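You operate a simulated robot arm through the tools that you are given. There is no shell and no other tool. Be economical: measure what you need, move in short steps, check, and stop when the job is done.

You are at the controls of a simulated robot arm. One attempt, no reset.

## Task
Tighten the belt, set the tension in the green band and seam the sleeve in the cups.
Fine: do belt and tension before you switch the cup seamer on; end with the clutch lever at stop and the switch off; leave the sleeves in the rack.

The check looks at the end state, three seconds after you hand in, the way a careful person would. Anything else that was tipped, shoved, dropped, spilled or broken makes it a failure.

## Robot
A 7-joint arm with a two-finger parallel gripper, fixed in place. Base frame: the origin is at the foot of the arm, x ahead of it, y to its left, z up. Readings come in mm, degrees, newtons and seconds.
With the tool pointing down near the work surface it reaches from about 420 to 900 mm from the base axis. Its first joint turns from -115.0 to 115.0 degrees. Payload 3.91 kg.
The tool frame sits at the grasp point between the pads (the TCP): z along the fingers, y along the line on which they close. The tips reach 30 mm beyond it. Largest opening 110 mm; finger width 20, thickness 10; the body of the gripper, 48 by 112 mm, starts 55 mm behind the TCP.
Orientation is told as [roll, pitch, yaw] about the base's x, y, z axes, in that order, counted from this pose: with the fingers straight down and closing along the base's y, the tool's x points along the base's -x, its y along +y and its z along -z.

## Interface
- The arm moves only by the tool apply_moves. Its arguments are lists of equal length, an entry for each row: "translation": the shift along the base's x, y, z in mm, a list of three; "angular": the turn, a rotation vector about the base's x, y, z in degrees, a list of three; "hand": the gripper command, from -1 (fully open) to 1 (shut), values between in proportion. In form: {"translation": [[x, y, z], ...], "angular": [[ax, ay, az], ...], "hand": [hand, ...]}. A call has 1 to 20 rows; each row shifts and turns the commanded pose from where the row before left it. Rows are played at 5 a second. More than 50 mm and 8.6 degrees between two rows, or a gripper value outside its range, and nothing of the call is played. Where a pose cannot be reached the arm comes as near as it can. A force on the tool above 90 N (or 10 N above the force at the start of the call, whichever is more), or a blocked arm, ends the call early, and 0.2 s more pass. The fingers move at their own pace (about 153 mm/s each) and stop on an object; they squeeze with about 38 N. The grip force told is the motor's: it shows also when the fingers shut on nothing. Time passes only in rows, and 0.2 s behind the last, so rows that do not move let the fingers close. It gives the time, the measured TCP pose, the force on the tool (base axes), the opening and the grip force at its end, in the units of the frame above (readings bear some noise), with the torque about the TCP (base axes, N m) and any sound that the robot's microphone picked up, and new pictures: "pictures" is both (left out), scene, wrist or none.
- Cameras (640 x 400 px; columns grow to the right, rows downward): "scene" is fixed at [398.8, -498.4, 1433.4]; the picture's right is [0.95, -0.30, 0.00], its down [-0.21, -0.67, -0.71] and it looks along [0.21, 0.68, -0.70] (base axes); focal length 307 px, centre (320, 200). "wrist" rides on the gripper at [72, 17, -103] in the tool frame; the picture's right is [-0.23, 0.97, 0.00], its down [-0.76, -0.18, -0.62] and it looks along [-0.61, -0.14, 0.78] (tool axes); focal length 222 px, centre (320, 200). There is no depth. A picture from a camera that has moved, and an enlarged one, comes with that camera's place and axes in the base frame and with its lens.
- lift_body(by): slides the trunk up (or, below 0, down) by that many mm; the arm rides with it, the base frame stays. It gives what a move gives, with no picture.
- enlarge(camera, box): a new picture of the part [left, top, right, bottom] of that camera's present view, enlarged. The clock stands still meanwhile.
- sign_off(): hands the job in; it is judged then, once.

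Work in short steps. Places have to be worked out from the pictures, the camera data and where the tool is seen: move nearer, look again, correct. Check each grasp and each placing, and mend what went wrong. You have 120 turns and 200 pictures in all, those below and enlarged ones among them. Open the gripper and draw the arm clear of the work before you hand the job in, unless the task says otherwise; then end with one line.

The tools are called after ">>>" by a JSON object that holds its "method" and its "body". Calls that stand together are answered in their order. apply_moves: Moves the arm, as the interface text tells. Its arguments: {"type":"object","properties":{"translation":{"type":"array"},"angular":{"type":"array"},"hand":{"type":"array"},"pictures":{"type":"string","enum":["both","scene","wrist","none"]}},"required":["translation","angular","hand"]} The other tools are called the same way: lift_body (by) slides the trunk up or down; enlarge (camera, box) takes an enlarged picture of a part of a camera's view; sign_off () hands the job in.

At the start:

```text
time: 0.0
eef_pos: [599.0, 292.1, 1072.2]
orientation: [0.0, 0.0, 0.0]
contact_force: [0.2, 0.1, -0.6]
moment: [0.01, 0.0, 0.01]
opening: 110.0
grasp_force: 0.0
trunk travel left (down, up): [-750.0, 240.0]
```

scene: 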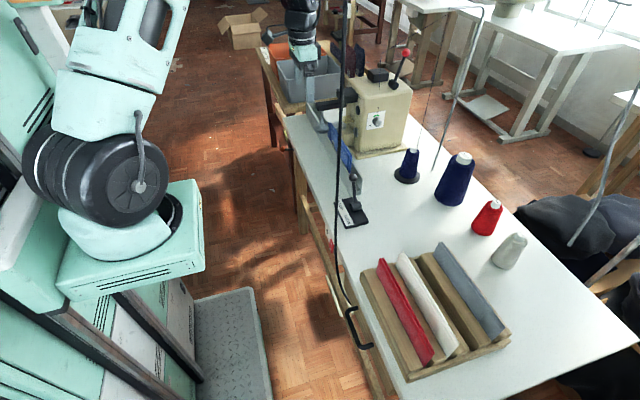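
wrist: 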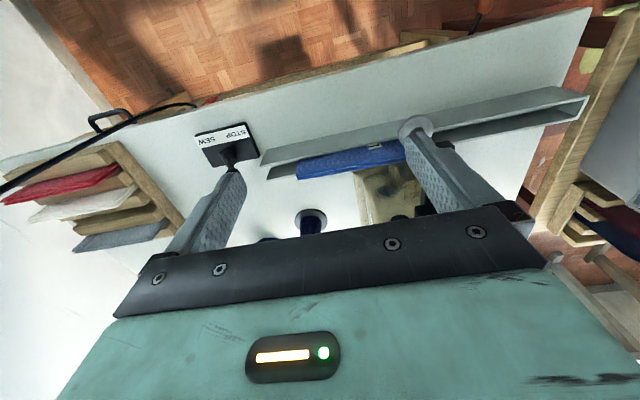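

The pictures show a table with a machine, a stop/sew lever and a sleeve rack. I enlarge the machine areas to identify the parts.

>>> {"method": "enlarge", "body": {"camera": "scene", "box": [260, 40, 420, 160]}}

>>> {"method": "enlarge", "body": {"camera": "scene", "box": [290, 120, 450, 240]}}

>>> {"method": "enlarge", "body": {"camera": "wrist", "box": [180, 80, 480, 250]}}

```text
3.33 times, centred on (340, 100) of scene
camera zoom: at [398.8, -498.4, 1433.4], right [0.95, -0.3, 0.0], down [-0.21, -0.67, -0.71], along [0.21, 0.68, -0.7], focal length 1023 px, centre (253, 533)
```

zoom: 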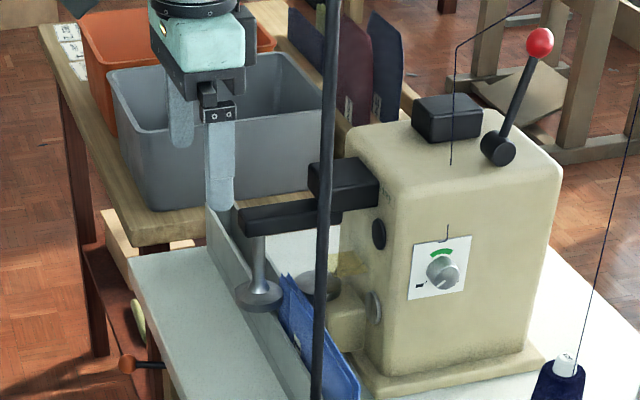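

```text
3.33 times, centred on (370, 180) of scene
camera zoom: at [398.8, -498.4, 1433.4], right [0.95, -0.3, 0.0], down [-0.21, -0.67, -0.71], along [0.21, 0.68, -0.7], focal length 1023 px, centre (153, 267)
```

zoom: 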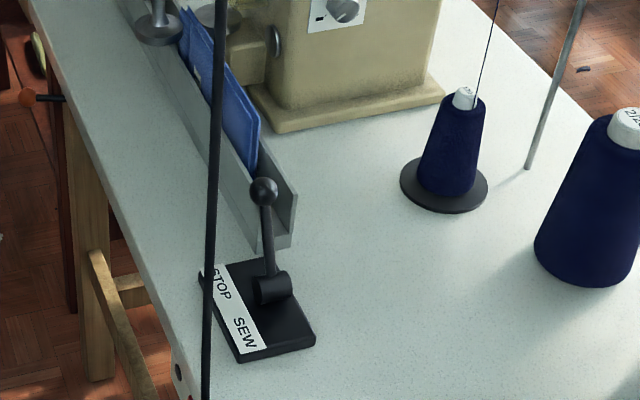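

```text
2.13 times, centred on (330, 165) of wrist
camera zoom: at [526.3, 308.1, 1175.5], right [0.23, 0.97, 0.0], down [0.76, -0.18, 0.62], along [0.61, -0.14, -0.78], focal length 474 px, centre (299, 275)
```

zoom: 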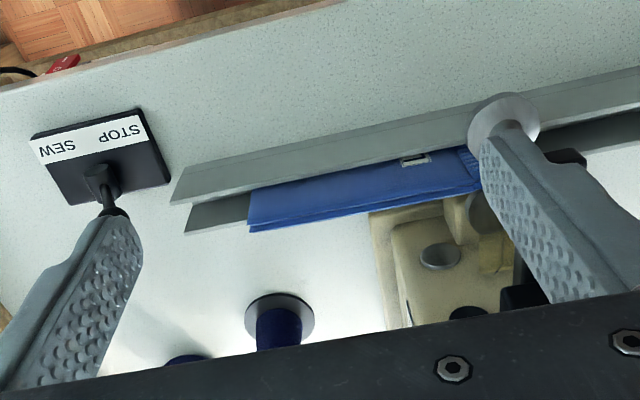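

I look closer at the table edge (possible switch), the side knob below the table, the lever top and the dial.

>>> {"method": "enlarge", "body": {"camera": "scene", "box": [300, 190, 400, 260]}}

>>> {"method": "enlarge", "body": {"camera": "scene", "box": [265, 100, 345, 160]}}

>>> {"method": "enlarge", "body": {"camera": "scene", "box": [340, 85, 400, 130]}}

>>> {"method": "enlarge", "body": {"camera": "wrist", "box": [80, 60, 280, 180]}}

```text
5.71 times, centred on (350, 225) of scene
camera zoom: at [398.8, -498.4, 1433.4], right [0.95, -0.3, 0.0], down [-0.21, -0.67, -0.71], along [0.21, 0.68, -0.7], focal length 1753 px, centre (149, 57)
```

zoom: 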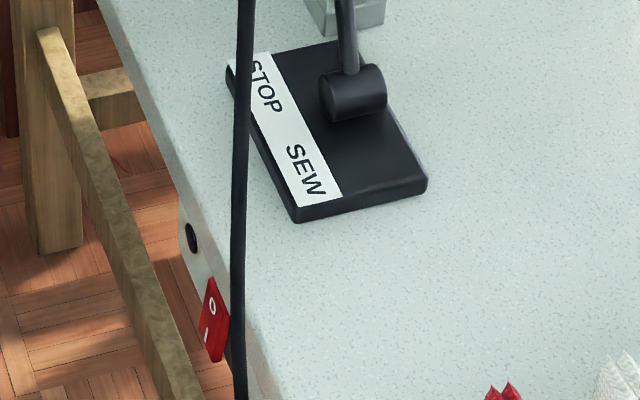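

```text
6.67 times, centred on (305, 130) of scene
camera zoom: at [398.8, -498.4, 1433.4], right [0.95, -0.3, 0.0], down [-0.21, -0.67, -0.71], along [0.21, 0.68, -0.7], focal length 2046 px, centre (420, 667)
```

zoom: 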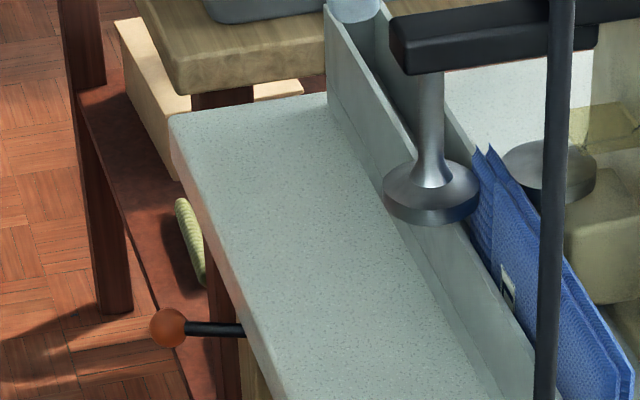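

```text
8.89 times, centred on (370, 108) of scene
camera zoom: at [398.8, -498.4, 1433.4], right [0.95, -0.3, 0.0], down [-0.21, -0.67, -0.71], along [0.21, 0.68, -0.7], focal length 2728 px, centre (-124, 1022)
```

zoom: 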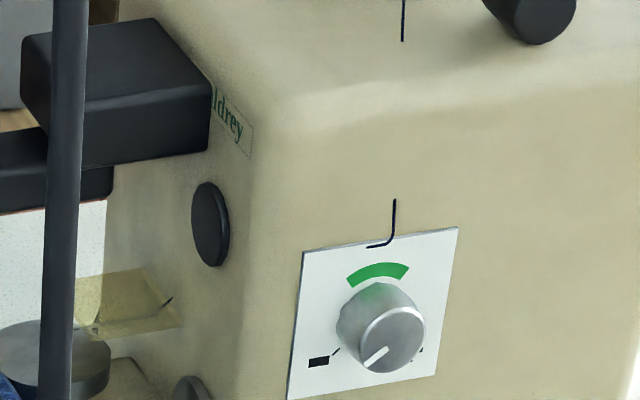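

```text
3.20 times, centred on (180, 120) of wrist
camera zoom: at [526.3, 308.1, 1175.5], right [0.23, 0.97, 0.0], down [0.76, -0.18, 0.62], along [0.61, -0.14, -0.78], focal length 711 px, centre (768, 456)
```

zoom: 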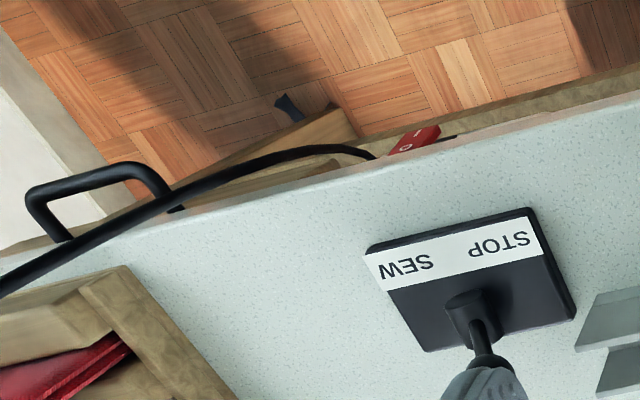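

Estimates: table z≈755, clutch lever ≈(687,83), dial ≈(878,360,864), an orange-knob lever under the edge ≈(560,545,700), red O/I switch at the table edge. I move back-left and lower to see the under-table lever.

>>> {"method": "apply_moves", "body": {"translation": [[-24, 36, -30], [-24, 36, -30], [-24, 36, -30], [-24, 36, -30], [-24, 36, -30]], "angular": [[0, 0, 0], [0, 0, 0], [0, 0, 0], [0, 0, 0], [0, 0, 0]], "hand": [-1, -1, -1, -1, -1]}}

```text
refused: row 1 steps farther than a row can; nothing moved
```

>>> {"method": "apply_moves", "body": {"translation": [[-20, 30, -25], [-20, 30, -25], [-20, 30, -25], [-20, 30, -25], [-20, 30, -25], [-20, 30, -25]], "angular": [[0, 0, 0], [0, 0, 0], [0, 0, 0], [0, 0, 0], [0, 0, 0], [0, 0, 0]], "hand": [-1, -1, -1, -1, -1, -1]}}

```text
time: 1.4
eef_pos: [480.4, 471.7, 923.0]
orientation: [0.1, 0.0, -0.1]
contact_force: [-0.2, -0.3, -0.6]
moment: [-0.01, 0.02, -0.04]
opening: 109.9
grasp_force: 0.1
trunk travel left (down, up): [-750.0, 240.0]
camera wrist: at [406.9, 488.1, 1025.8], right [0.23, 0.97, 0.0], down [0.76, -0.18, 0.62], along [0.61, -0.14, -0.78], focal length 222 px, centre (320, 200)
```

scene: 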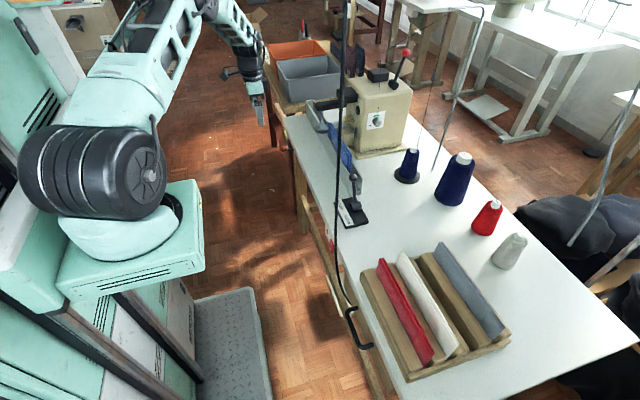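
wrist: 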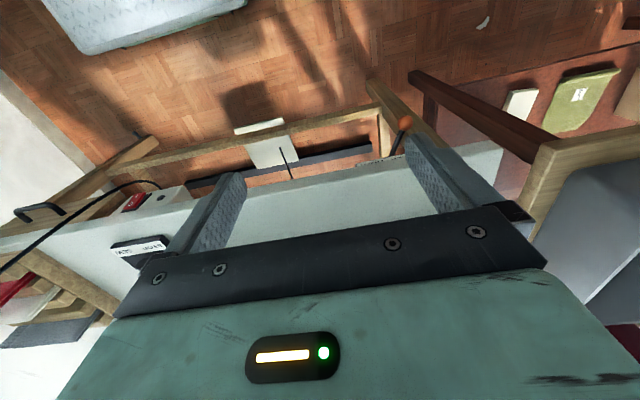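

Below the table edge there is a white plate with a pointer and the orange-knobbed lever; I enlarge them.

>>> {"method": "enlarge", "body": {"camera": "wrist", "box": [220, 100, 440, 200]}}

>>> {"method": "enlarge", "body": {"camera": "wrist", "box": [90, 160, 220, 280]}}

```text
2.91 times, centred on (330, 150) of wrist
camera zoom: at [406.9, 488.1, 1025.8], right [0.23, 0.97, 0.0], down [0.76, -0.18, 0.62], along [0.61, -0.14, -0.78], focal length 646 px, centre (291, 346)
```

zoom: 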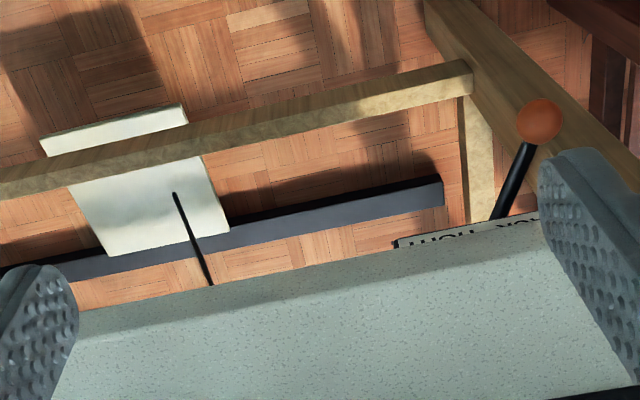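

```text
3.33 times, centred on (155, 220) of wrist
camera zoom: at [406.9, 488.1, 1025.8], right [0.23, 0.97, 0.0], down [0.76, -0.18, 0.62], along [0.61, -0.14, -0.78], focal length 740 px, centre (870, 133)
```

zoom: 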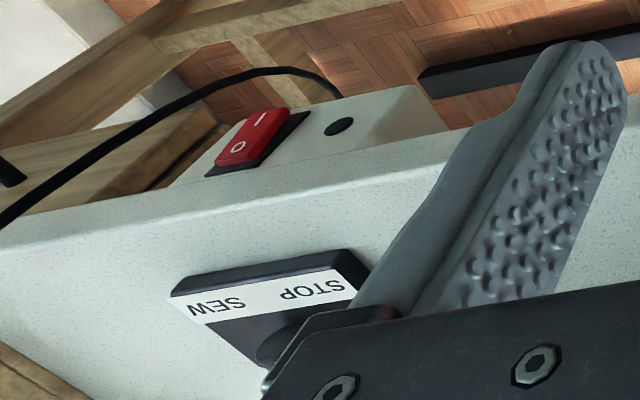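

The lever plate (with lettering, ending like "TIGHT") hides under the table edge (edge x≈580, knob ≈(566,595,665)). I pitch the tool forward and drop in front of the edge to read it.

>>> {"method": "apply_moves", "body": {"translation": [[-8, 3, -22], [-8, 3, -22], [-8, 3, -22], [-8, 3, -22], [-8, 3, -22], [-8, 3, -22], [-8, 3, -22], [-8, 3, -22], [-8, 3, -22], [-8, 3, -22]], "angular": [[0, -4, 0], [0, -4, 0], [0, -4, 0], [0, -4, 0], [0, -4, 0], [0, -4, 0], [0, -4, 0], [0, -4, 0], [0, -4, 0], [0, -4, 0]], "hand": [-1, -1, -1, -1, -1, -1, -1, -1, -1, -1]}}

```text
time: 3.6
eef_pos: [417.6, 504.3, 710.3]
orientation: [1.3, -39.9, -2.8]
contact_force: [0.0, 0.0, -0.5]
moment: [-0.01, -0.04, 0.01]
opening: 109.9
grasp_force: 0.1
trunk travel left (down, up): [-750.0, 240.0]
camera wrist: at [296.8, 524.0, 744.4], right [0.21, 0.96, 0.16], down [0.18, -0.2, 0.96], along [0.96, -0.17, -0.21], focal length 222 px, centre (320, 200)
```

scene: 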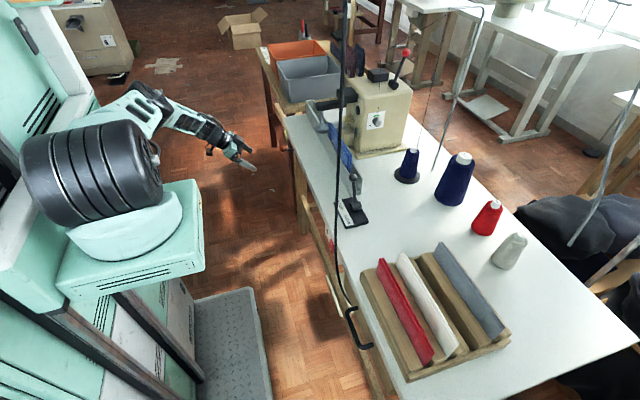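
wrist: 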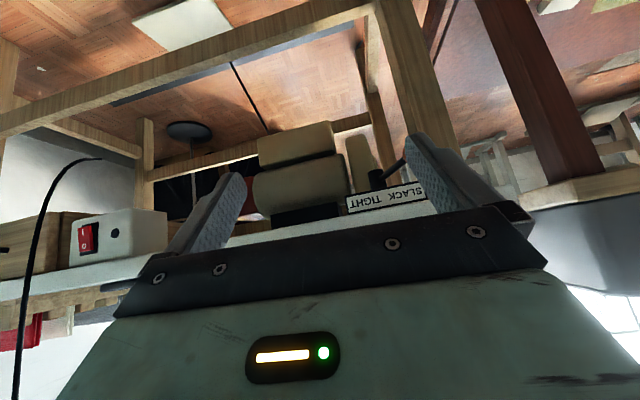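

Upside-down picture: plate under the edge reads SLACK (at +y) and TIGHT (at −y); I enlarge.

>>> {"method": "enlarge", "body": {"camera": "wrist", "box": [320, 120, 460, 220]}}

>>> {"method": "enlarge", "body": {"camera": "wrist", "box": [40, 150, 260, 290]}}

```text
4.00 times, centred on (390, 170) of wrist
camera zoom: at [296.8, 524.0, 744.4], right [0.21, 0.96, 0.16], down [0.18, -0.2, 0.96], along [0.96, -0.17, -0.21], focal length 888 px, centre (40, 320)
```

zoom: 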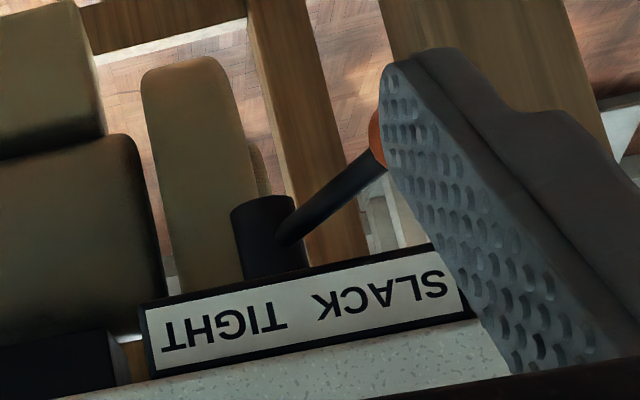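

```text
2.86 times, centred on (150, 220) of wrist
camera zoom: at [296.8, 524.0, 744.4], right [0.21, 0.96, 0.16], down [0.18, -0.2, 0.96], along [0.96, -0.17, -0.21], focal length 635 px, centre (806, 143)
```

zoom: 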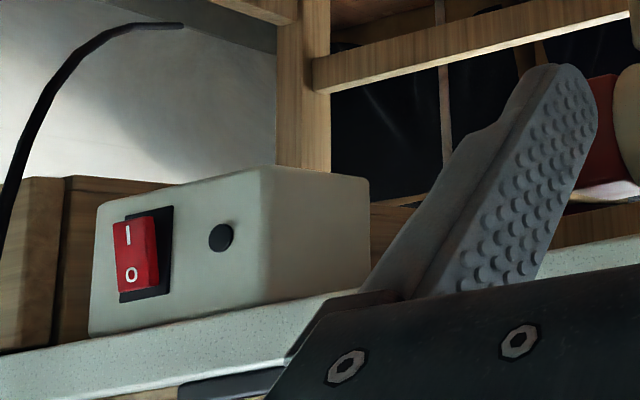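

The lever hub is around (615,555); knob ≈(566,592,660) stands on SLACK and must swing about a vertical axis to −y. I go to a pre-approach in front of the knob, fingers part-open and pitched further.

>>> {"method": "apply_moves", "body": {"translation": [[10, 15, -4], [10, 15, -4], [10, 15, -4], [10, 15, -4], [10, 15, -4], [10, 13, -4], [0, 0, 0]], "angular": [[0, -4, 0], [0, -4, 0], [0, -4, 0], [0, -4, 0], [0, -4, 0], [0, 0, 0], [0, 0, 0]], "hand": [-0.1, -0.1, -0.1, -0.1, -0.1, -0.1, -0.1]}}

```text
time: 5.2
eef_pos: [439.0, 508.6, 713.6]
orientation: [0.0, -60.0, 0.1]
contact_force: [0.0, 0.0, 0.1]
moment: [0.01, 0.0, -0.02]
opening: 60.5
grasp_force: 0.1
out of reach, approached as far as the arm can: row 2, 3, 4, 5, 6
trunk travel left (down, up): [-750.0, 240.0]
camera wrist: at [312.1, 523.5, 702.6], right [0.11, 0.97, 0.2], down [-0.16, -0.18, 0.97], along [0.98, -0.14, 0.14], focal length 222 px, centre (320, 200)
```

scene: 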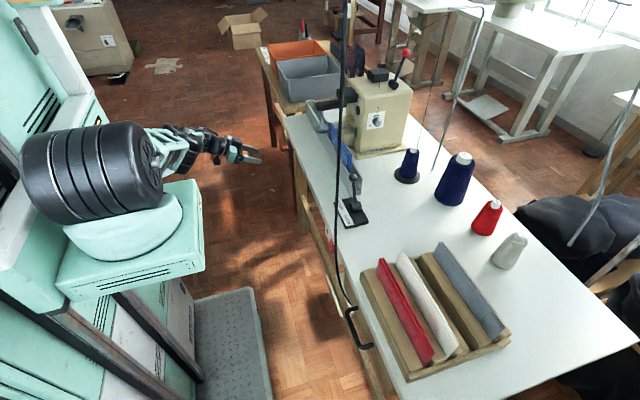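
wrist: 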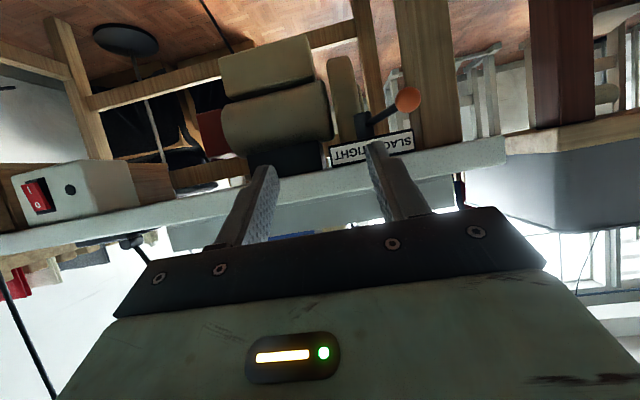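

The arm is folded too tight here; the target further out may be reachable. I try smaller moves forward and left.

>>> {"method": "apply_moves", "body": {"translation": [[20, 10, -5], [20, 15, -5], [10, 20, -5], [0, 20, -5], [0, 18, -5]], "angular": [[0, 0, 0], [0, 0, 0], [0, 0, 0], [0, 0, 0], [0, 0, 0]], "hand": [-0.1, -0.1, -0.1, -0.1, -0.1], "pictures": "wrist"}}

```text
time: 6.4
eef_pos: [478.9, 507.5, 721.2]
orientation: [0.2, -59.9, -0.1]
contact_force: [0.8, -0.8, 0.1]
moment: [0.0, 0.0, 0.0]
opening: 60.7
grasp_force: 0.1
out of reach, approached as far as the arm can: row 1, 2, 3, 4, 5
trunk travel left (down, up): [-750.0, 240.0]
camera wrist: at [352.0, 524.1, 710.1], right [0.11, 0.97, 0.2], down [-0.16, -0.18, 0.97], along [0.98, -0.14, 0.13], focal length 222 px, centre (320, 200)
```

wrist: 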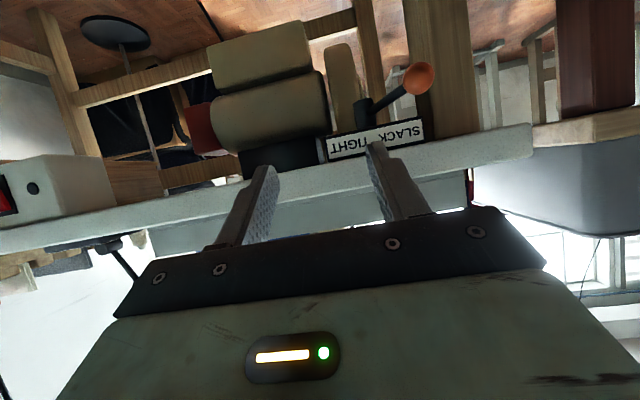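

Y and z are limited by the arm's geometry, so I lower the trunk so the shoulder is nearer the target height.

>>> {"method": "lift_body", "body": {"by": -150}}

>>> {"method": "apply_moves", "body": {"translation": [[0, 10, 15], [0, 15, 15], [0, 15, 15], [0, 15, 15], [0, 15, 15], [0, 15, 0]], "angular": [[0, 0, 0], [0, 0, 0], [0, 0, 0], [0, 0, 0], [0, 0, 0], [0, 0, 0]], "hand": [-0.1, -0.1, -0.1, -0.1, -0.1, -0.1]}}

```text
time: 8.2
eef_pos: [478.0, 509.1, 571.3]
orientation: [0.2, -60.1, -0.1]
contact_force: [-0.3, 0.0, -0.5]
moment: [-0.01, -0.02, -0.01]
opening: 60.4
grasp_force: 0.2
trunk travel left (down, up): [-600.0, 390.0]
```

```text
time: 9.6
eef_pos: [467.1, 550.4, 658.2]
orientation: [0.1, -59.9, 0.1]
contact_force: [0.0, 0.2, 0.2]
moment: [0.02, 0.0, -0.02]
opening: 60.4
grasp_force: 0.1
out of reach, approached as far as the arm can: row 2, 3, 4, 5, 6
trunk travel left (down, up): [-600.0, 390.0]
camera wrist: at [341.2, 566.5, 648.2], right [0.11, 0.97, 0.2], down [-0.16, -0.18, 0.97], along [0.98, -0.14, 0.13], focal length 222 px, centre (320, 200)
```

scene: 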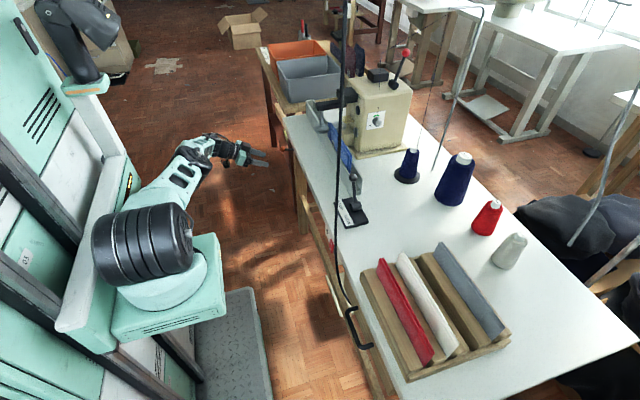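
wrist: 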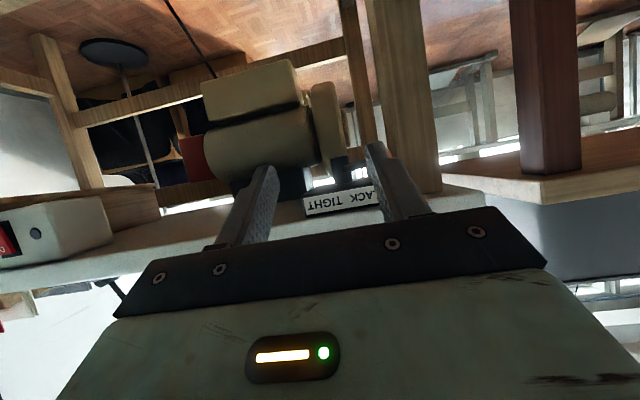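

Better. I yaw the tool outward (+y) to ease the reach and shift left in front of the knob.

>>> {"method": "apply_moves", "body": {"translation": [[0, 8, 0], [0, 8, 0], [0, 8, 0], [0, 8, 0], [0, 8, 0], [0, 8, 0]], "angular": [[0, 0, 5], [0, 0, 5], [0, 0, 5], [0, 0, 5], [0, 0, 0], [0, 0, 0]], "hand": [-0.1, -0.1, -0.1, -0.1, -0.1, -0.1], "pictures": "wrist"}}

```text
time: 10.9
eef_pos: [467.1, 598.1, 656.7]
orientation: [0.1, -59.9, 20.2]
contact_force: [0.0, -0.4, -0.3]
moment: [-0.01, 0.04, -0.05]
opening: 60.6
grasp_force: 0.0
trunk travel left (down, up): [-600.0, 390.0]
camera wrist: at [341.5, 571.0, 646.4], right [-0.23, 0.95, 0.2], down [-0.09, -0.22, 0.97], along [0.97, 0.2, 0.13], focal length 222 px, centre (320, 200)
```

wrist: 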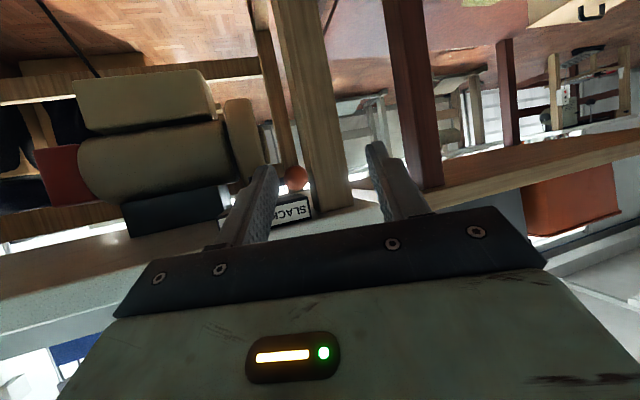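

Knob confirmed at ≈(566,596,651). I'll use the closed fingers as a pusher from its +y side: shift left, close, then advance.

>>> {"method": "apply_moves", "body": {"translation": [[0, 15, 1], [0, 15, 1], [0, 14, 1], [0, 0, 0], [20, 0, 0], [20, 0, 0], [20, 0, 0], [21, 0, 0]], "angular": [[0, 0, 0], [0, 0, 0], [0, 0, 0], [0, 0, 0], [0, 0, 0], [0, 0, 0], [0, 0, 0], [0, 0, 0]], "hand": [1, 1, 1, 1, 1, 1, 1, 1], "pictures": "wrist"}}

```text
time: 12.8
eef_pos: [531.4, 604.5, 664.8]
orientation: [1.1, -59.5, 20.2]
contact_force: [-74.3, -14.9, 0.8]
moment: [-0.17, 0.72, -0.3]
opening: 0.0
grasp_force: 37.7
out of reach, approached as far as the arm can: row 1, 2, 3, 5, 7, 8
trunk travel left (down, up): [-600.0, 390.0]
camera wrist: at [406.6, 574.7, 654.9], right [-0.24, 0.95, 0.21], down [-0.07, -0.23, 0.97], along [0.97, 0.22, 0.13], focal length 222 px, centre (320, 200)
```

wrist: 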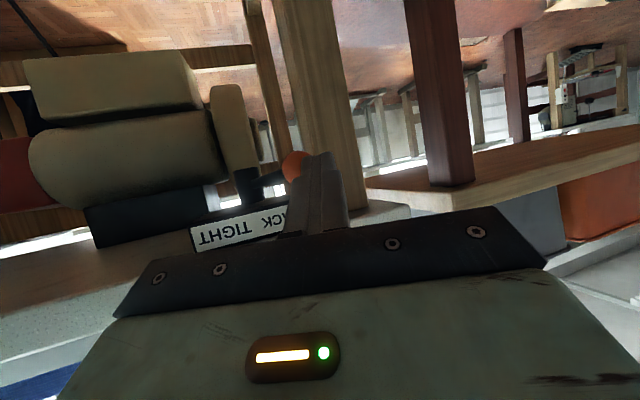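

The y shift was out of reach and the fingers pressed the knob end-on (74 N). I back off, then yaw more to gain y reach.

>>> {"method": "apply_moves", "body": {"translation": [[-20, 0, 0], [-20, 0, 0], [0, 6, 0], [0, 8, 0], [0, 8, 0], [0, 8, 0], [0, 8, 0]], "angular": [[0, 0, 0], [0, 0, 0], [0, 0, 5], [0, 0, 5], [0, 0, 5], [0, 0, 5], [0, 0, 0]], "hand": [1, 1, 1, 1, 1, 1, 1], "pictures": "wrist"}}

```text
time: 14.3
eef_pos: [506.3, 636.1, 665.1]
orientation: [0.1, -60.0, 40.0]
contact_force: [0.1, 0.2, 0.8]
moment: [-0.01, 0.02, 0.04]
opening: 0.0
grasp_force: 38.1
trunk travel left (down, up): [-600.0, 390.0]
camera wrist: at [399.0, 567.7, 654.9], right [-0.54, 0.82, 0.2], down [-0.01, -0.24, 0.97], along [0.84, 0.52, 0.13], focal length 222 px, centre (320, 200)
```

wrist: 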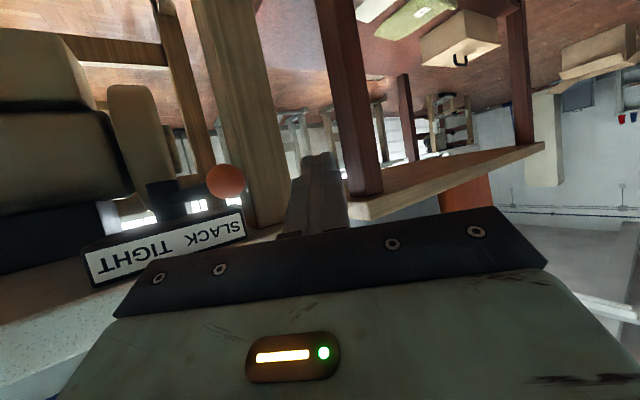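

Knob at ≈(566,598,649). I lower slightly and advance x so the fingers sit on its +y side.

>>> {"method": "apply_moves", "body": {"translation": [[0, 0, -7], [0, 0, -7], [15, 0, 0], [15, 0, 0], [12, 0, 0]], "angular": [[0, 0, 0], [0, 0, 0], [0, 0, 0], [0, 0, 0], [0, 0, 0]], "hand": [1, 1, 1, 1, 1], "pictures": "wrist"}}

```text
time: 15.6
eef_pos: [548.0, 635.7, 652.5]
orientation: [0.1, -60.0, 40.0]
contact_force: [-1.0, -0.3, -0.4]
moment: [0.02, 0.0, -0.03]
opening: 0.0
grasp_force: 37.5
trunk travel left (down, up): [-600.0, 390.0]
camera wrist: at [440.6, 567.3, 641.3], right [-0.54, 0.82, 0.2], down [-0.01, -0.24, 0.97], along [0.84, 0.52, 0.13], focal length 222 px, centre (320, 200)
```

wrist: 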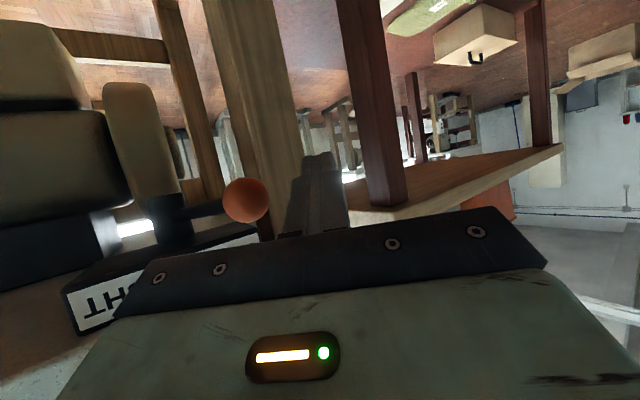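

Pushing at yaw 40 would jam since the knob must first move in −x/−y. I back off, steepen the tool (pitch −30) and unyaw to 0 so the finger face pushes squarely.

>>> {"method": "apply_moves", "body": {"translation": [[-20, 0, 0], [-20, 0, 0], [0, 0, 5], [0, 0, 5], [0, 0, 5], [0, 0, 0], [0, 0, 0], [0, 0, 0], [0, 0, 0], [0, 0, 0], [0, 0, 0], [0, 0, 0]], "angular": [[0, 0, 0], [0, 0, 0], [-3.86, 4.6, 0], [-3.86, 4.6, 0], [-3.86, 4.6, 0], [-3.86, 4.6, 0], [-3.86, 4.6, 0], [0, 0, -8], [0, 0, -8], [0, 0, -8], [0, 0, -8], [0, 0, -8]], "hand": [1, 1, 1, 1, 1, 1, 1, 1, 1, 1, 1, 1]}}

```text
time: 18.1
eef_pos: [486.8, 571.3, 679.9]
orientation: [0.0, -33.1, 3.8]
contact_force: [0.1, -0.1, 0.0]
moment: [0.04, 0.0, -0.03]
opening: 0.2
grasp_force: 37.7
out of reach, approached as far as the arm can: row 6, 7, 8, 9, 10, 11, 12
trunk travel left (down, up): [-600.0, 390.0]
camera wrist: at [368.3, 579.6, 728.5], right [0.12, 0.98, 0.12], down [0.31, -0.16, 0.94], along [0.94, -0.08, -0.33], focal length 222 px, centre (320, 200)
```

scene: 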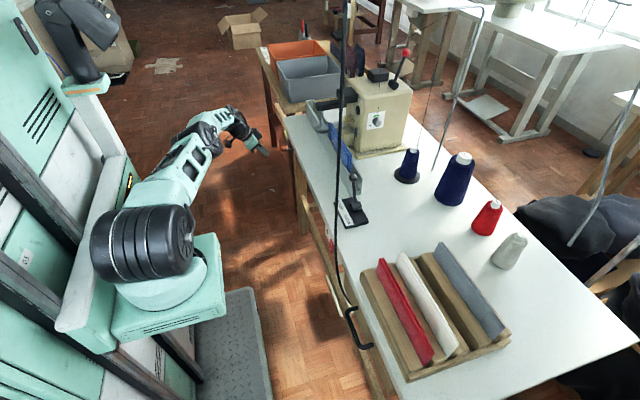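
wrist: 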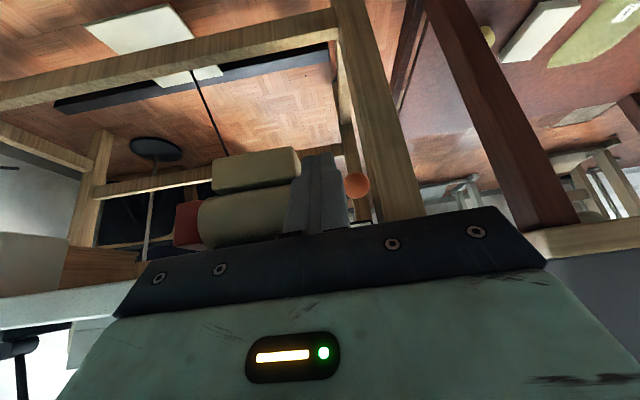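

The reach with yaw 0 is limited. New plan: point along the azimuth (yaw≈40, pitch −60) and roll the gripper 90° so it grips the ball from above and below, then drag it along the arc.

>>> {"method": "apply_moves", "body": {"translation": [[0, -8, -2], [0, -8, -2], [0, -8, -2], [0, -6, -2], [0, 0, -2], [0, 0, -2], [5, 0, -2], [5, 0, 0], [5, 0, 0], [5, 0, 0]], "angular": [[0, 0, 8], [0, 0, 8], [0, 0, 8], [0, 0, 8], [0, 0, 4], [3.47, -4.14, 0], [3.47, -4.14, 0], [3.47, -4.14, 0], [3.47, -4.14, 0], [3.47, -4.14, 0]], "hand": [1, 1, 1, 1, 1, 1, 1, 1, 1, 1], "pictures": "none"}}

>>> {"method": "apply_moves", "body": {"translation": [[0, 0, 0], [0, 0, 0], [0, 0, 0], [0, 0, 0], [0, 0, 0], [0, 0, 0], [0, 0, 0], [0, 0, 0], [0, 0, 0], [0, 0, 0], [0, 0, 0]], "angular": [[-5.44, -4.57, 4.1], [-5.44, -4.57, 4.1], [-5.44, -4.57, 4.1], [-5.44, -4.57, 4.1], [-5.44, -4.57, 4.1], [-5.44, -4.57, 4.1], [-5.44, -4.57, 4.1], [-5.44, -4.57, 4.1], [-5.44, -4.57, 4.1], [-5.44, -4.57, 4.1], [-5.44, -4.57, 4.1]], "hand": [-0.1, -0.1, -0.1, -0.1, -0.1, -0.1, -0.1, -0.1, -0.1, -0.1, -0.1]}}

```text
time: 20.4
eef_pos: [573.3, 552.0, 776.9]
orientation: [19.8, -62.5, 15.3]
contact_force: [0.4, 0.7, 1.3]
moment: [0.01, 0.04, -0.05]
opening: 0.1
grasp_force: 37.3
trunk travel left (down, up): [-600.0, 390.0]
stopped in row 10: the arm was blocked; the commanded pose is now the measured one
```

```text
time: 22.8
eef_pos: [569.3, 558.8, 779.2]
orientation: [-61.0, -11.9, 128.6]
contact_force: [-0.3, 0.8, 0.0]
moment: [0.0, 0.03, -0.02]
opening: 60.6
grasp_force: 0.1
trunk travel left (down, up): [-600.0, 390.0]
camera wrist: at [539.8, 435.5, 799.0], right [-0.62, 0.01, -0.79], down [-0.77, 0.22, 0.6], along [0.18, 0.97, -0.13], focal length 222 px, centre (320, 200)
```

scene: 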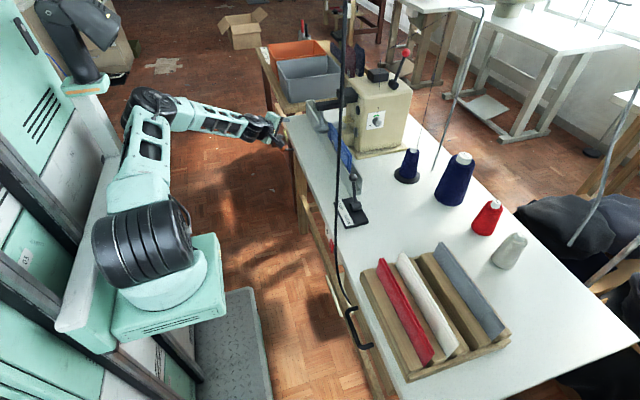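
wrist: 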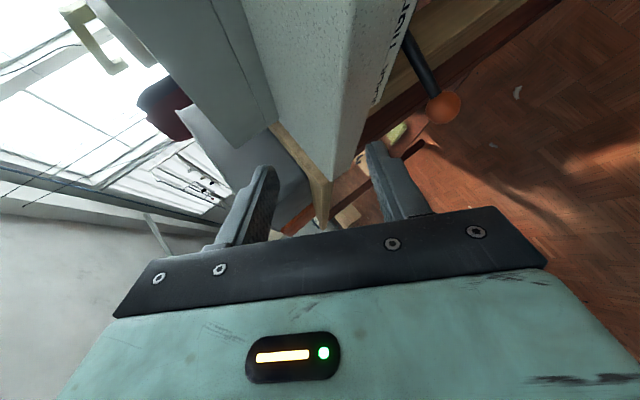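

The arm flipped to a different elbow configuration, but the tool is now pointing azimuth 45°, 28° down, with the fingers closing nearly vertically, and the knob is undisturbed at ≈(568,597,650). I back off from the edge and go down in short steps.

>>> {"method": "apply_moves", "body": {"translation": [[-20, -8, 0], [-20, -8, 0], [-20, -8, 0], [-15, -6, 0], [0, 0, -20], [0, 0, -20], [0, 0, -20], [0, 0, -15]], "angular": [[0, 0, 0], [0, 0, 0], [0, 0, 0], [0, 0, 0], [0, 0, 0], [0, 0, 0], [0, 0, 0], [0, 0, 0]], "hand": [-0.1, -0.1, -0.1, -0.1, -0.1, -0.1, -0.1, -0.1]}}

```text
time: 23.8
eef_pos: [589.1, 478.8, 766.6]
orientation: [-61.0, -11.3, 120.6]
contact_force: [-18.1, 11.9, 5.0]
moment: [0.59, 0.73, 0.16]
opening: 62.4
grasp_force: 1.5
trunk travel left (down, up): [-600.0, 390.0]
stopped in row 5: the arm was blocked; the commanded pose is now the measured one
camera wrist: at [543.9, 360.8, 788.3], right [-0.6, 0.09, -0.79], down [-0.73, 0.33, 0.6], along [0.32, 0.94, -0.13], focal length 222 px, centre (320, 200)
```

scene: 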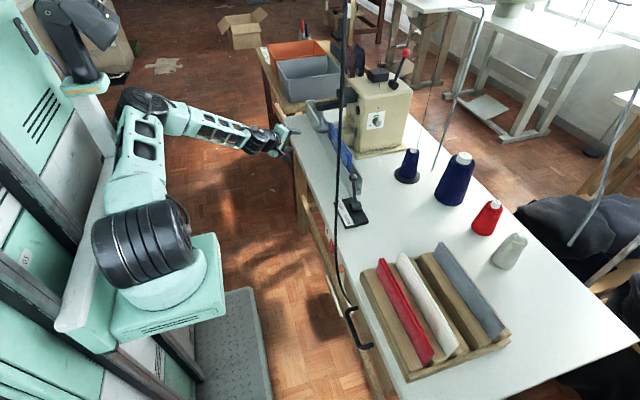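
wrist: 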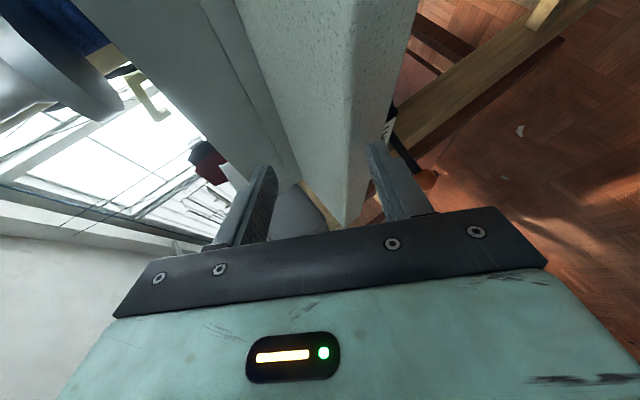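

The arm tracked oddly and a finger touches the table edge. I lift straight up and away with small steps and check tracking.

>>> {"method": "apply_moves", "body": {"translation": [[0, 0, 15], [0, 0, 15], [-5, 0, 15], [-10, 0, 15], [0, 0, 0]], "angular": [[0, 0, 0], [0, 0, 0], [0, 0, 0], [0, 0, 0], [0, 0, 0]], "hand": [-0.1, -0.1, -0.1, -0.1, -0.1], "pictures": "none"}}

```text
time: 25.2
eef_pos: [601.6, 455.1, 811.6]
orientation: [-60.3, -9.4, 117.9]
contact_force: [-0.1, -0.1, 0.6]
moment: [0.0, 0.0, -0.02]
opening: 60.3
grasp_force: 0.0
trunk travel left (down, up): [-600.0, 390.0]
stopped in row 5: the arm was blocked; the commanded pose is now the measured one
```

No contact now, but still reported blocked, probably a joint limit or self-contact from the flipped elbow. I rise and turn back toward the plain tool-down orientation near the home pose.

>>> {"method": "apply_moves", "body": {"translation": [[0, -10, 25], [0, -10, 25], [0, -10, 25], [0, -10, 25], [0, -10, 25], [0, -10, 25]], "angular": [[0, 0, 0], [0, 0, 0], [0, 0, 0], [0, 0, 0], [0, 0, 0], [0, 0, 0]], "hand": [-0.1, -0.1, -0.1, -0.1, -0.1, -0.1], "pictures": "scene"}}

```text
time: 26.1
eef_pos: [620.4, 386.5, 798.5]
orientation: [-57.1, 0.1, 116.3]
contact_force: [0.2, 0.1, -0.2]
moment: [0.01, 0.0, 0.0]
opening: 60.5
grasp_force: 0.0
trunk travel left (down, up): [-600.0, 390.0]
stopped in row 4: the arm was blocked; the commanded pose is now the measured one
```

scene: 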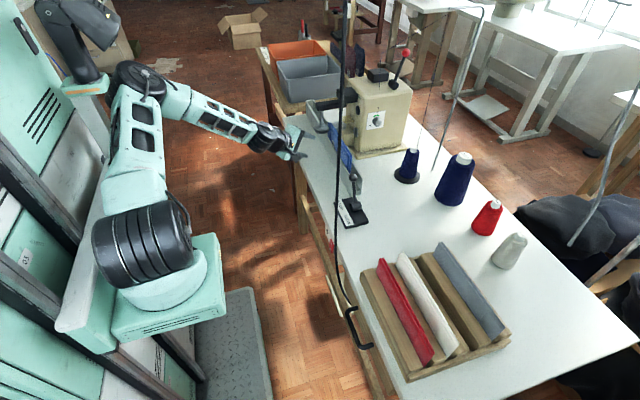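

The elbow seems stuck near the column. I raise the trunk to gain clearance from the table before reorienting.

>>> {"method": "lift_body", "body": {"by": 240}}

>>> {"method": "apply_moves", "body": {"translation": [[0, 0, 0], [0, 0, 0]], "angular": [[0, 0, 0], [0, 0, 0]], "hand": [-0.1, -0.1]}}

```text
time: 28.6
eef_pos: [621.2, 387.1, 1038.7]
orientation: [-57.1, 0.1, 116.4]
contact_force: [0.1, -0.1, -0.7]
moment: [0.01, -0.03, 0.02]
opening: 60.5
grasp_force: 0.1
trunk travel left (down, up): [-840.0, 150.0]
```

```text
time: 29.1
eef_pos: [620.5, 387.7, 1039.4]
orientation: [-57.2, 0.1, 116.2]
contact_force: [-0.3, -0.9, -0.2]
moment: [0.02, -0.01, 0.0]
opening: 60.5
grasp_force: 0.1
trunk travel left (down, up): [-840.0, 150.0]
camera wrist: at [565.2, 279.0, 1081.4], right [-0.57, -0.03, -0.82], down [-0.72, 0.49, 0.49], along [0.39, 0.87, -0.31], focal length 222 px, centre (320, 200)
```

scene: 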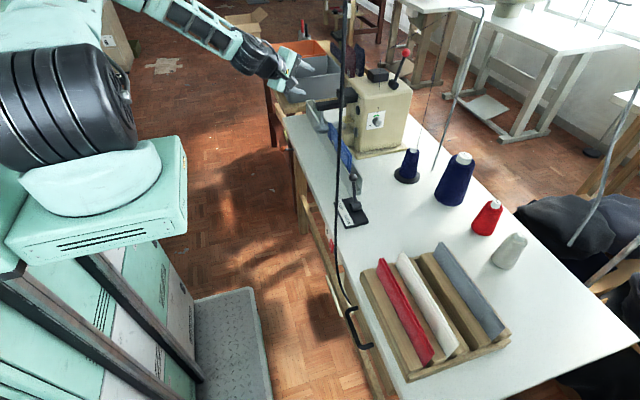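
wrist: 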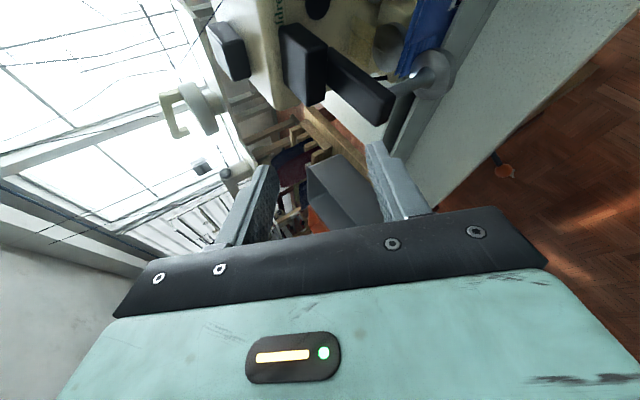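

Clear now. I rotate the tool back to straight down (first undo the tilt), checking that it tracks.

>>> {"method": "apply_moves", "body": {"translation": [[-5, -5, 5], [-5, -5, 5], [-5, -5, 5], [-5, -5, 5], [-5, -5, 5], [-5, -5, 5], [-5, -5, 5]], "angular": [[-3.5, 7.2, 0], [-3.5, 7.2, 0], [-3.5, 7.2, 0], [-3.5, 7.2, 0], [-3.5, 7.2, 0], [-3.5, 7.2, 0], [-3.5, 7.2, 0]], "hand": [-0.1, -0.1, -0.1, -0.1, -0.1, -0.1, -0.1], "pictures": "scene"}}

```text
time: 30.8
eef_pos: [583.3, 350.9, 1074.8]
orientation: [-1.0, -0.4, 116.2]
contact_force: [-0.5, 0.3, 0.5]
moment: [-0.04, -0.03, 0.05]
opening: 60.4
grasp_force: 0.2
trunk travel left (down, up): [-840.0, 150.0]
```

scene: 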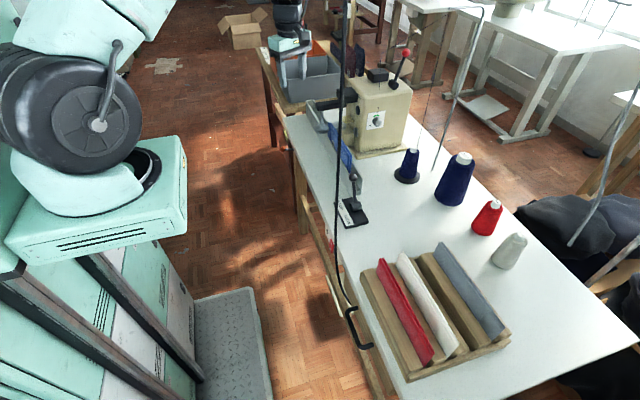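

Recovered to the home-like configuration. New approach: nearly vertical tool (pitch ≈ −20, yaw 0) coming down in front of the edge, which should be within normal reach. First, unyaw to 0.

>>> {"method": "apply_moves", "body": {"translation": [[-5, 5, 0], [-5, 5, 0], [-5, 5, 0], [-5, 5, 0], [-5, 5, 0], [-5, 5, 0], [-5, 5, 0], [-5, 5, 0], [-5, 5, 0], [-5, 5, 0], [-5, 5, 0], [-5, 5, 0], [-5, 5, 0], [-5, 5, 0], [-5, 5, 0]], "angular": [[0, 0, -8], [0, 0, -8], [0, 0, -8], [0, 0, -8], [0, 0, -8], [0, 0, -8], [0, 0, -8], [0, 0, -8], [0, 0, -8], [0, 0, -8], [0, 0, -8], [0, 0, -8], [0, 0, -8], [0, 0, -8], [0, 0, -4]], "hand": [1, 1, 1, 1, 1, 1, 1, 1, 1, 1, 1, 1, 1, 1, 1], "pictures": "none"}}

>>> {"method": "lift_body", "body": {"by": -150}}

```text
time: 34.0
eef_pos: [509.9, 426.3, 1075.7]
orientation: [-1.1, -0.3, 0.1]
contact_force: [0.1, 0.6, 0.1]
moment: [0.0, 0.0, -0.01]
opening: 0.1
grasp_force: 38.0
trunk travel left (down, up): [-840.0, 150.0]
```

```text
time: 35.7
eef_pos: [509.2, 427.2, 925.2]
orientation: [-1.1, -0.2, 0.3]
contact_force: [-0.6, 0.4, 0.7]
moment: [0.02, 0.01, 0.01]
opening: 0.0
grasp_force: 37.6
trunk travel left (down, up): [-690.0, 300.0]
```

Tracking is good. Now I move left to y≈635 and down to z≈760 with a −20° pitch, staying in front of the edge.

>>> {"method": "apply_moves", "body": {"translation": [[-3, 21, -17], [-3, 21, -17], [-3, 21, -17], [-3, 21, -17], [-3, 21, -17], [-3, 21, -17], [-3, 21, -17], [-3, 21, -17], [-3, 21, -17], [-3, 21, -17]], "angular": [[0, 0, 0], [0, 0, 0], [0, 0, 0], [0, 0, 0], [0, 0, 0], [0, -4, 0], [0, -4, 0], [0, -4, 0], [0, -4, 0], [0, -4, 0]], "hand": [1, 1, 1, 1, 1, 1, 1, 1, 1, 1]}}

```text
time: 37.9
eef_pos: [451.2, 565.3, 769.5]
orientation: [-1.1, -20.4, 0.3]
contact_force: [0.3, -0.9, -0.5]
moment: [0.02, 0.0, 0.02]
opening: 0.1
grasp_force: 38.6
out of reach, approached as far as the arm can: row 6, 7, 8, 9, 10
trunk travel left (down, up): [-690.0, 300.0]
camera wrist: at [346.9, 582.6, 840.1], right [0.22, 0.97, 0.06], down [0.5, -0.16, 0.85], along [0.84, -0.15, -0.52], focal length 222 px, centre (320, 200)
```

scene: 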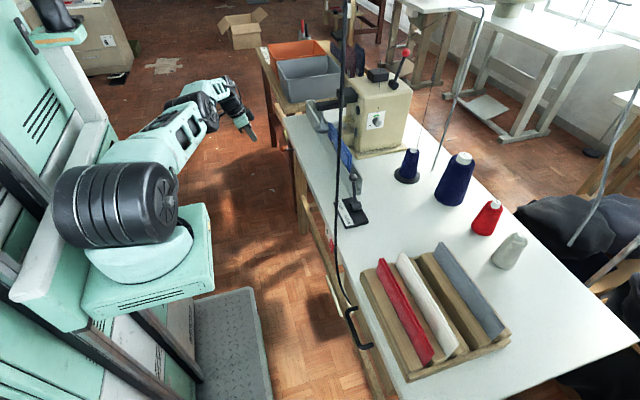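
wrist: 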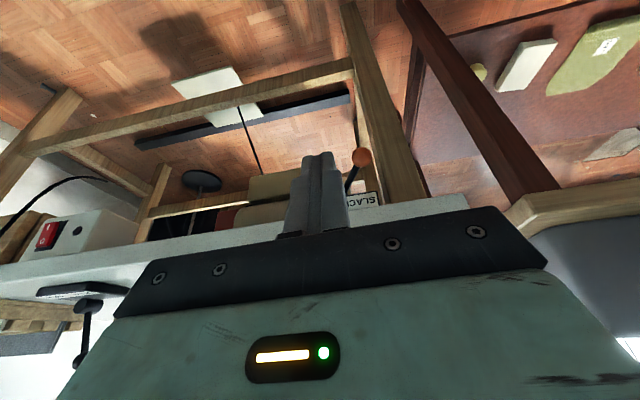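

Tilting purely toward x is limited by the wrist; tilting radially should be easier. I change the tilt toward azimuth ~48° while keeping the closing direction about y.

>>> {"method": "apply_moves", "body": {"translation": [[5, 5, 5], [5, 10, 5], [5, 10, 0], [5, 15, 0], [5, 15, 0], [5, 15, 0]], "angular": [[4, 2, 0], [4, 2, 0], [4, 2, 0], [4, 1, 0], [0, 0, 0], [0, 0, 0]], "hand": [1, 1, 1, 1, 1, 1], "pictures": "none"}}

```text
time: 39.3
eef_pos: [472.1, 606.8, 780.8]
orientation: [15.2, -12.7, -4.4]
contact_force: [0.5, 0.4, -0.4]
moment: [0.0, -0.01, -0.03]
opening: 0.0
grasp_force: 37.6
out of reach, approached as far as the arm can: row 5, 6
trunk travel left (down, up): [-690.0, 300.0]
```

The limit fits a wrist-roll (J7) constraint: yaw must stay above about azimuth−45. The other roll direction (yaw≈130, closing vertically when tilted forward) is free, so I untilt, go to yaw ≈130 tool-down, then tilt radially.

>>> {"method": "apply_moves", "body": {"translation": [[-8, -18, 10], [-8, -18, 10], [-8, -18, 10], [0, 0, 0], [0, 0, 0], [0, 0, 0], [0, 0, 0], [0, 0, 0], [0, 0, 0], [0, 0, 0], [0, 0, 0], [0, 0, 0], [0, 0, 0], [0, 0, 0], [0, 0, 0], [0, 0, 0], [0, 0, 0], [0, 0, 0], [0, 0, 0], [0, 0, 0]], "angular": [[-5, 4.3, 0], [-5, 4.3, 0], [-5, 4.3, 0], [0, 0, 8], [0, 0, 8], [0, 0, 8], [0, 0, 8], [0, 0, 8], [0, 0, 8], [0, 0, 8], [0, 0, 8], [0, 0, 8], [0, 0, 8], [0, 0, 8], [0, 0, 8], [0, 0, 8], [0, 0, 8], [0, 0, 8], [0, 0, 8], [0, 0, 8]], "hand": [-0.1, -0.1, -0.1, -0.1, -0.1, -0.1, -0.1, -0.1, -0.1, -0.1, -0.1, -0.1, -0.1, -0.1, -0.1, -0.1, -0.1, -0.1, -0.1, -0.1], "pictures": "none"}}

```text
time: 43.5
eef_pos: [448.9, 554.2, 811.7]
orientation: [-0.5, -0.6, 133.7]
contact_force: [-0.2, -0.5, 0.3]
moment: [-0.02, -0.01, 0.0]
opening: 60.6
grasp_force: 0.1
trunk travel left (down, up): [-690.0, 300.0]
```

Good. Now tilt forward radially in two stages.

>>> {"method": "apply_moves", "body": {"translation": [[0, -3, -5], [0, -3, -5], [0, -3, -5], [0, -3, -5], [0, 0, -5], [0, 0, -5]], "angular": [[5.5, -5.5, 0], [5.5, -5.5, 0], [5.5, -5.5, 0], [5.5, -5.5, 0], [5.5, -5.5, 0], [5.5, -5.5, 0]], "hand": [-0.1, -0.1, -0.1, -0.1, -0.1, -0.1], "pictures": "none"}}

>>> {"method": "lift_body", "body": {"by": -90}}

>>> {"method": "apply_moves", "body": {"translation": [[0, 0, 0], [0, 0, 0]], "angular": [[5.5, -5.5, 0], [5.5, -5.5, 0]], "hand": [-0.1, -0.1]}}

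```text
time: 45.1
eef_pos: [510.1, 520.3, 816.4]
orientation: [-48.1, -3.9, 127.6]
contact_force: [0.1, 0.6, -0.3]
moment: [0.01, 0.01, 0.0]
opening: 60.8
grasp_force: 0.0
trunk travel left (down, up): [-690.0, 300.0]
stopped in row 6: the arm was blocked; the commanded pose is now the measured one
```

```text
time: 46.4
eef_pos: [510.4, 522.7, 727.6]
orientation: [-48.4, -4.3, 127.8]
contact_force: [0.8, -0.2, 0.3]
moment: [-0.05, 0.03, -0.03]
opening: 60.7
grasp_force: 0.0
trunk travel left (down, up): [-600.0, 390.0]
```

```text
time: 47.0
eef_pos: [611.4, 509.5, 842.4]
orientation: [-67.3, -17.1, 119.5]
contact_force: [0.5, -0.1, 0.3]
moment: [0.02, -0.02, -0.05]
opening: 60.4
grasp_force: 0.0
trunk travel left (down, up): [-600.0, 390.0]
stopped in row 2: the arm was blocked; the commanded pose is now the measured one
camera wrist: at [560.5, 392.1, 844.9], right [-0.56, 0.23, -0.79], down [-0.74, 0.28, 0.61], along [0.36, 0.93, 0.02], focal length 222 px, centre (320, 200)
```

scene: 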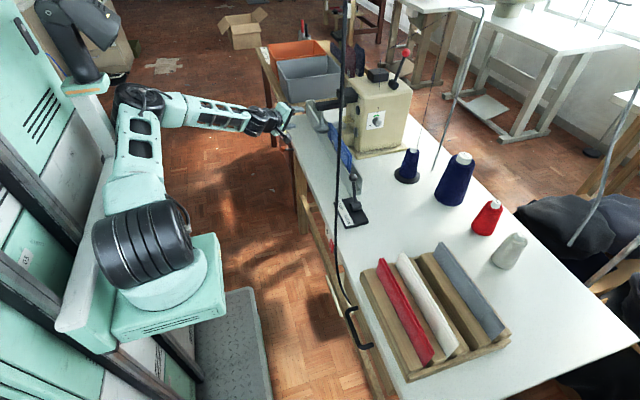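
wrist: 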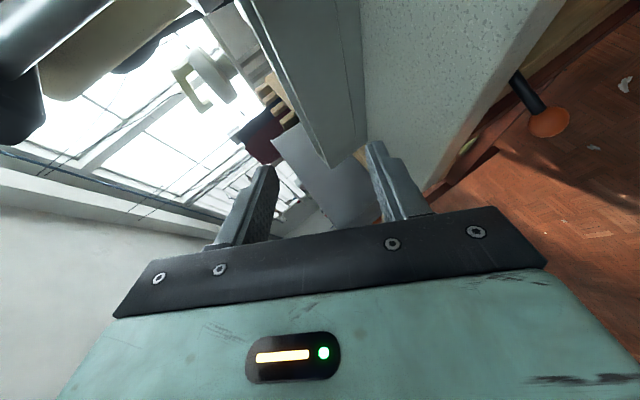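

The IK flips whenever the gripper is rolled while tilted. Instead I'll use closed fingers at yaw≈20–25, pitch −60 (shown feasible), whose push normal still gives good torque. First recover: raise trunk and untilt.

>>> {"method": "lift_body", "body": {"by": 200}}

>>> {"method": "apply_moves", "body": {"translation": [[-5, -5, 3], [-5, -5, 3], [-5, -5, 3], [-5, -5, 3], [-5, -5, 3], [-5, -5, 3], [-5, -5, 3], [-5, -5, 3]], "angular": [[-4.5, 7, 0], [-4.5, 7, 0], [-4.5, 7, 0], [-4.5, 7, 0], [-4.5, 7, 0], [-4.5, 7, 0], [-4.5, 7, 0], [-4.5, 7, 0]], "hand": [1, 1, 1, 1, 1, 1, 1, 1], "pictures": "scene"}}

```text
time: 49.1
eef_pos: [610.7, 512.2, 1043.9]
orientation: [-67.5, -17.3, 119.8]
contact_force: [-0.5, 0.2, 0.0]
moment: [0.03, -0.02, 0.01]
opening: 60.7
grasp_force: 0.1
trunk travel left (down, up): [-800.0, 190.0]
```

```text
time: 51.0
eef_pos: [571.0, 473.2, 1069.8]
orientation: [-0.5, -4.4, 105.7]
contact_force: [-0.1, -0.6, 0.4]
moment: [0.02, 0.0, 0.0]
opening: 0.0
grasp_force: 37.3
trunk travel left (down, up): [-800.0, 190.0]
```

scene: 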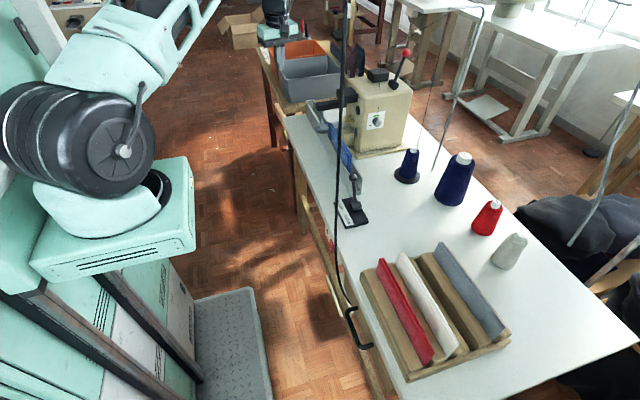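

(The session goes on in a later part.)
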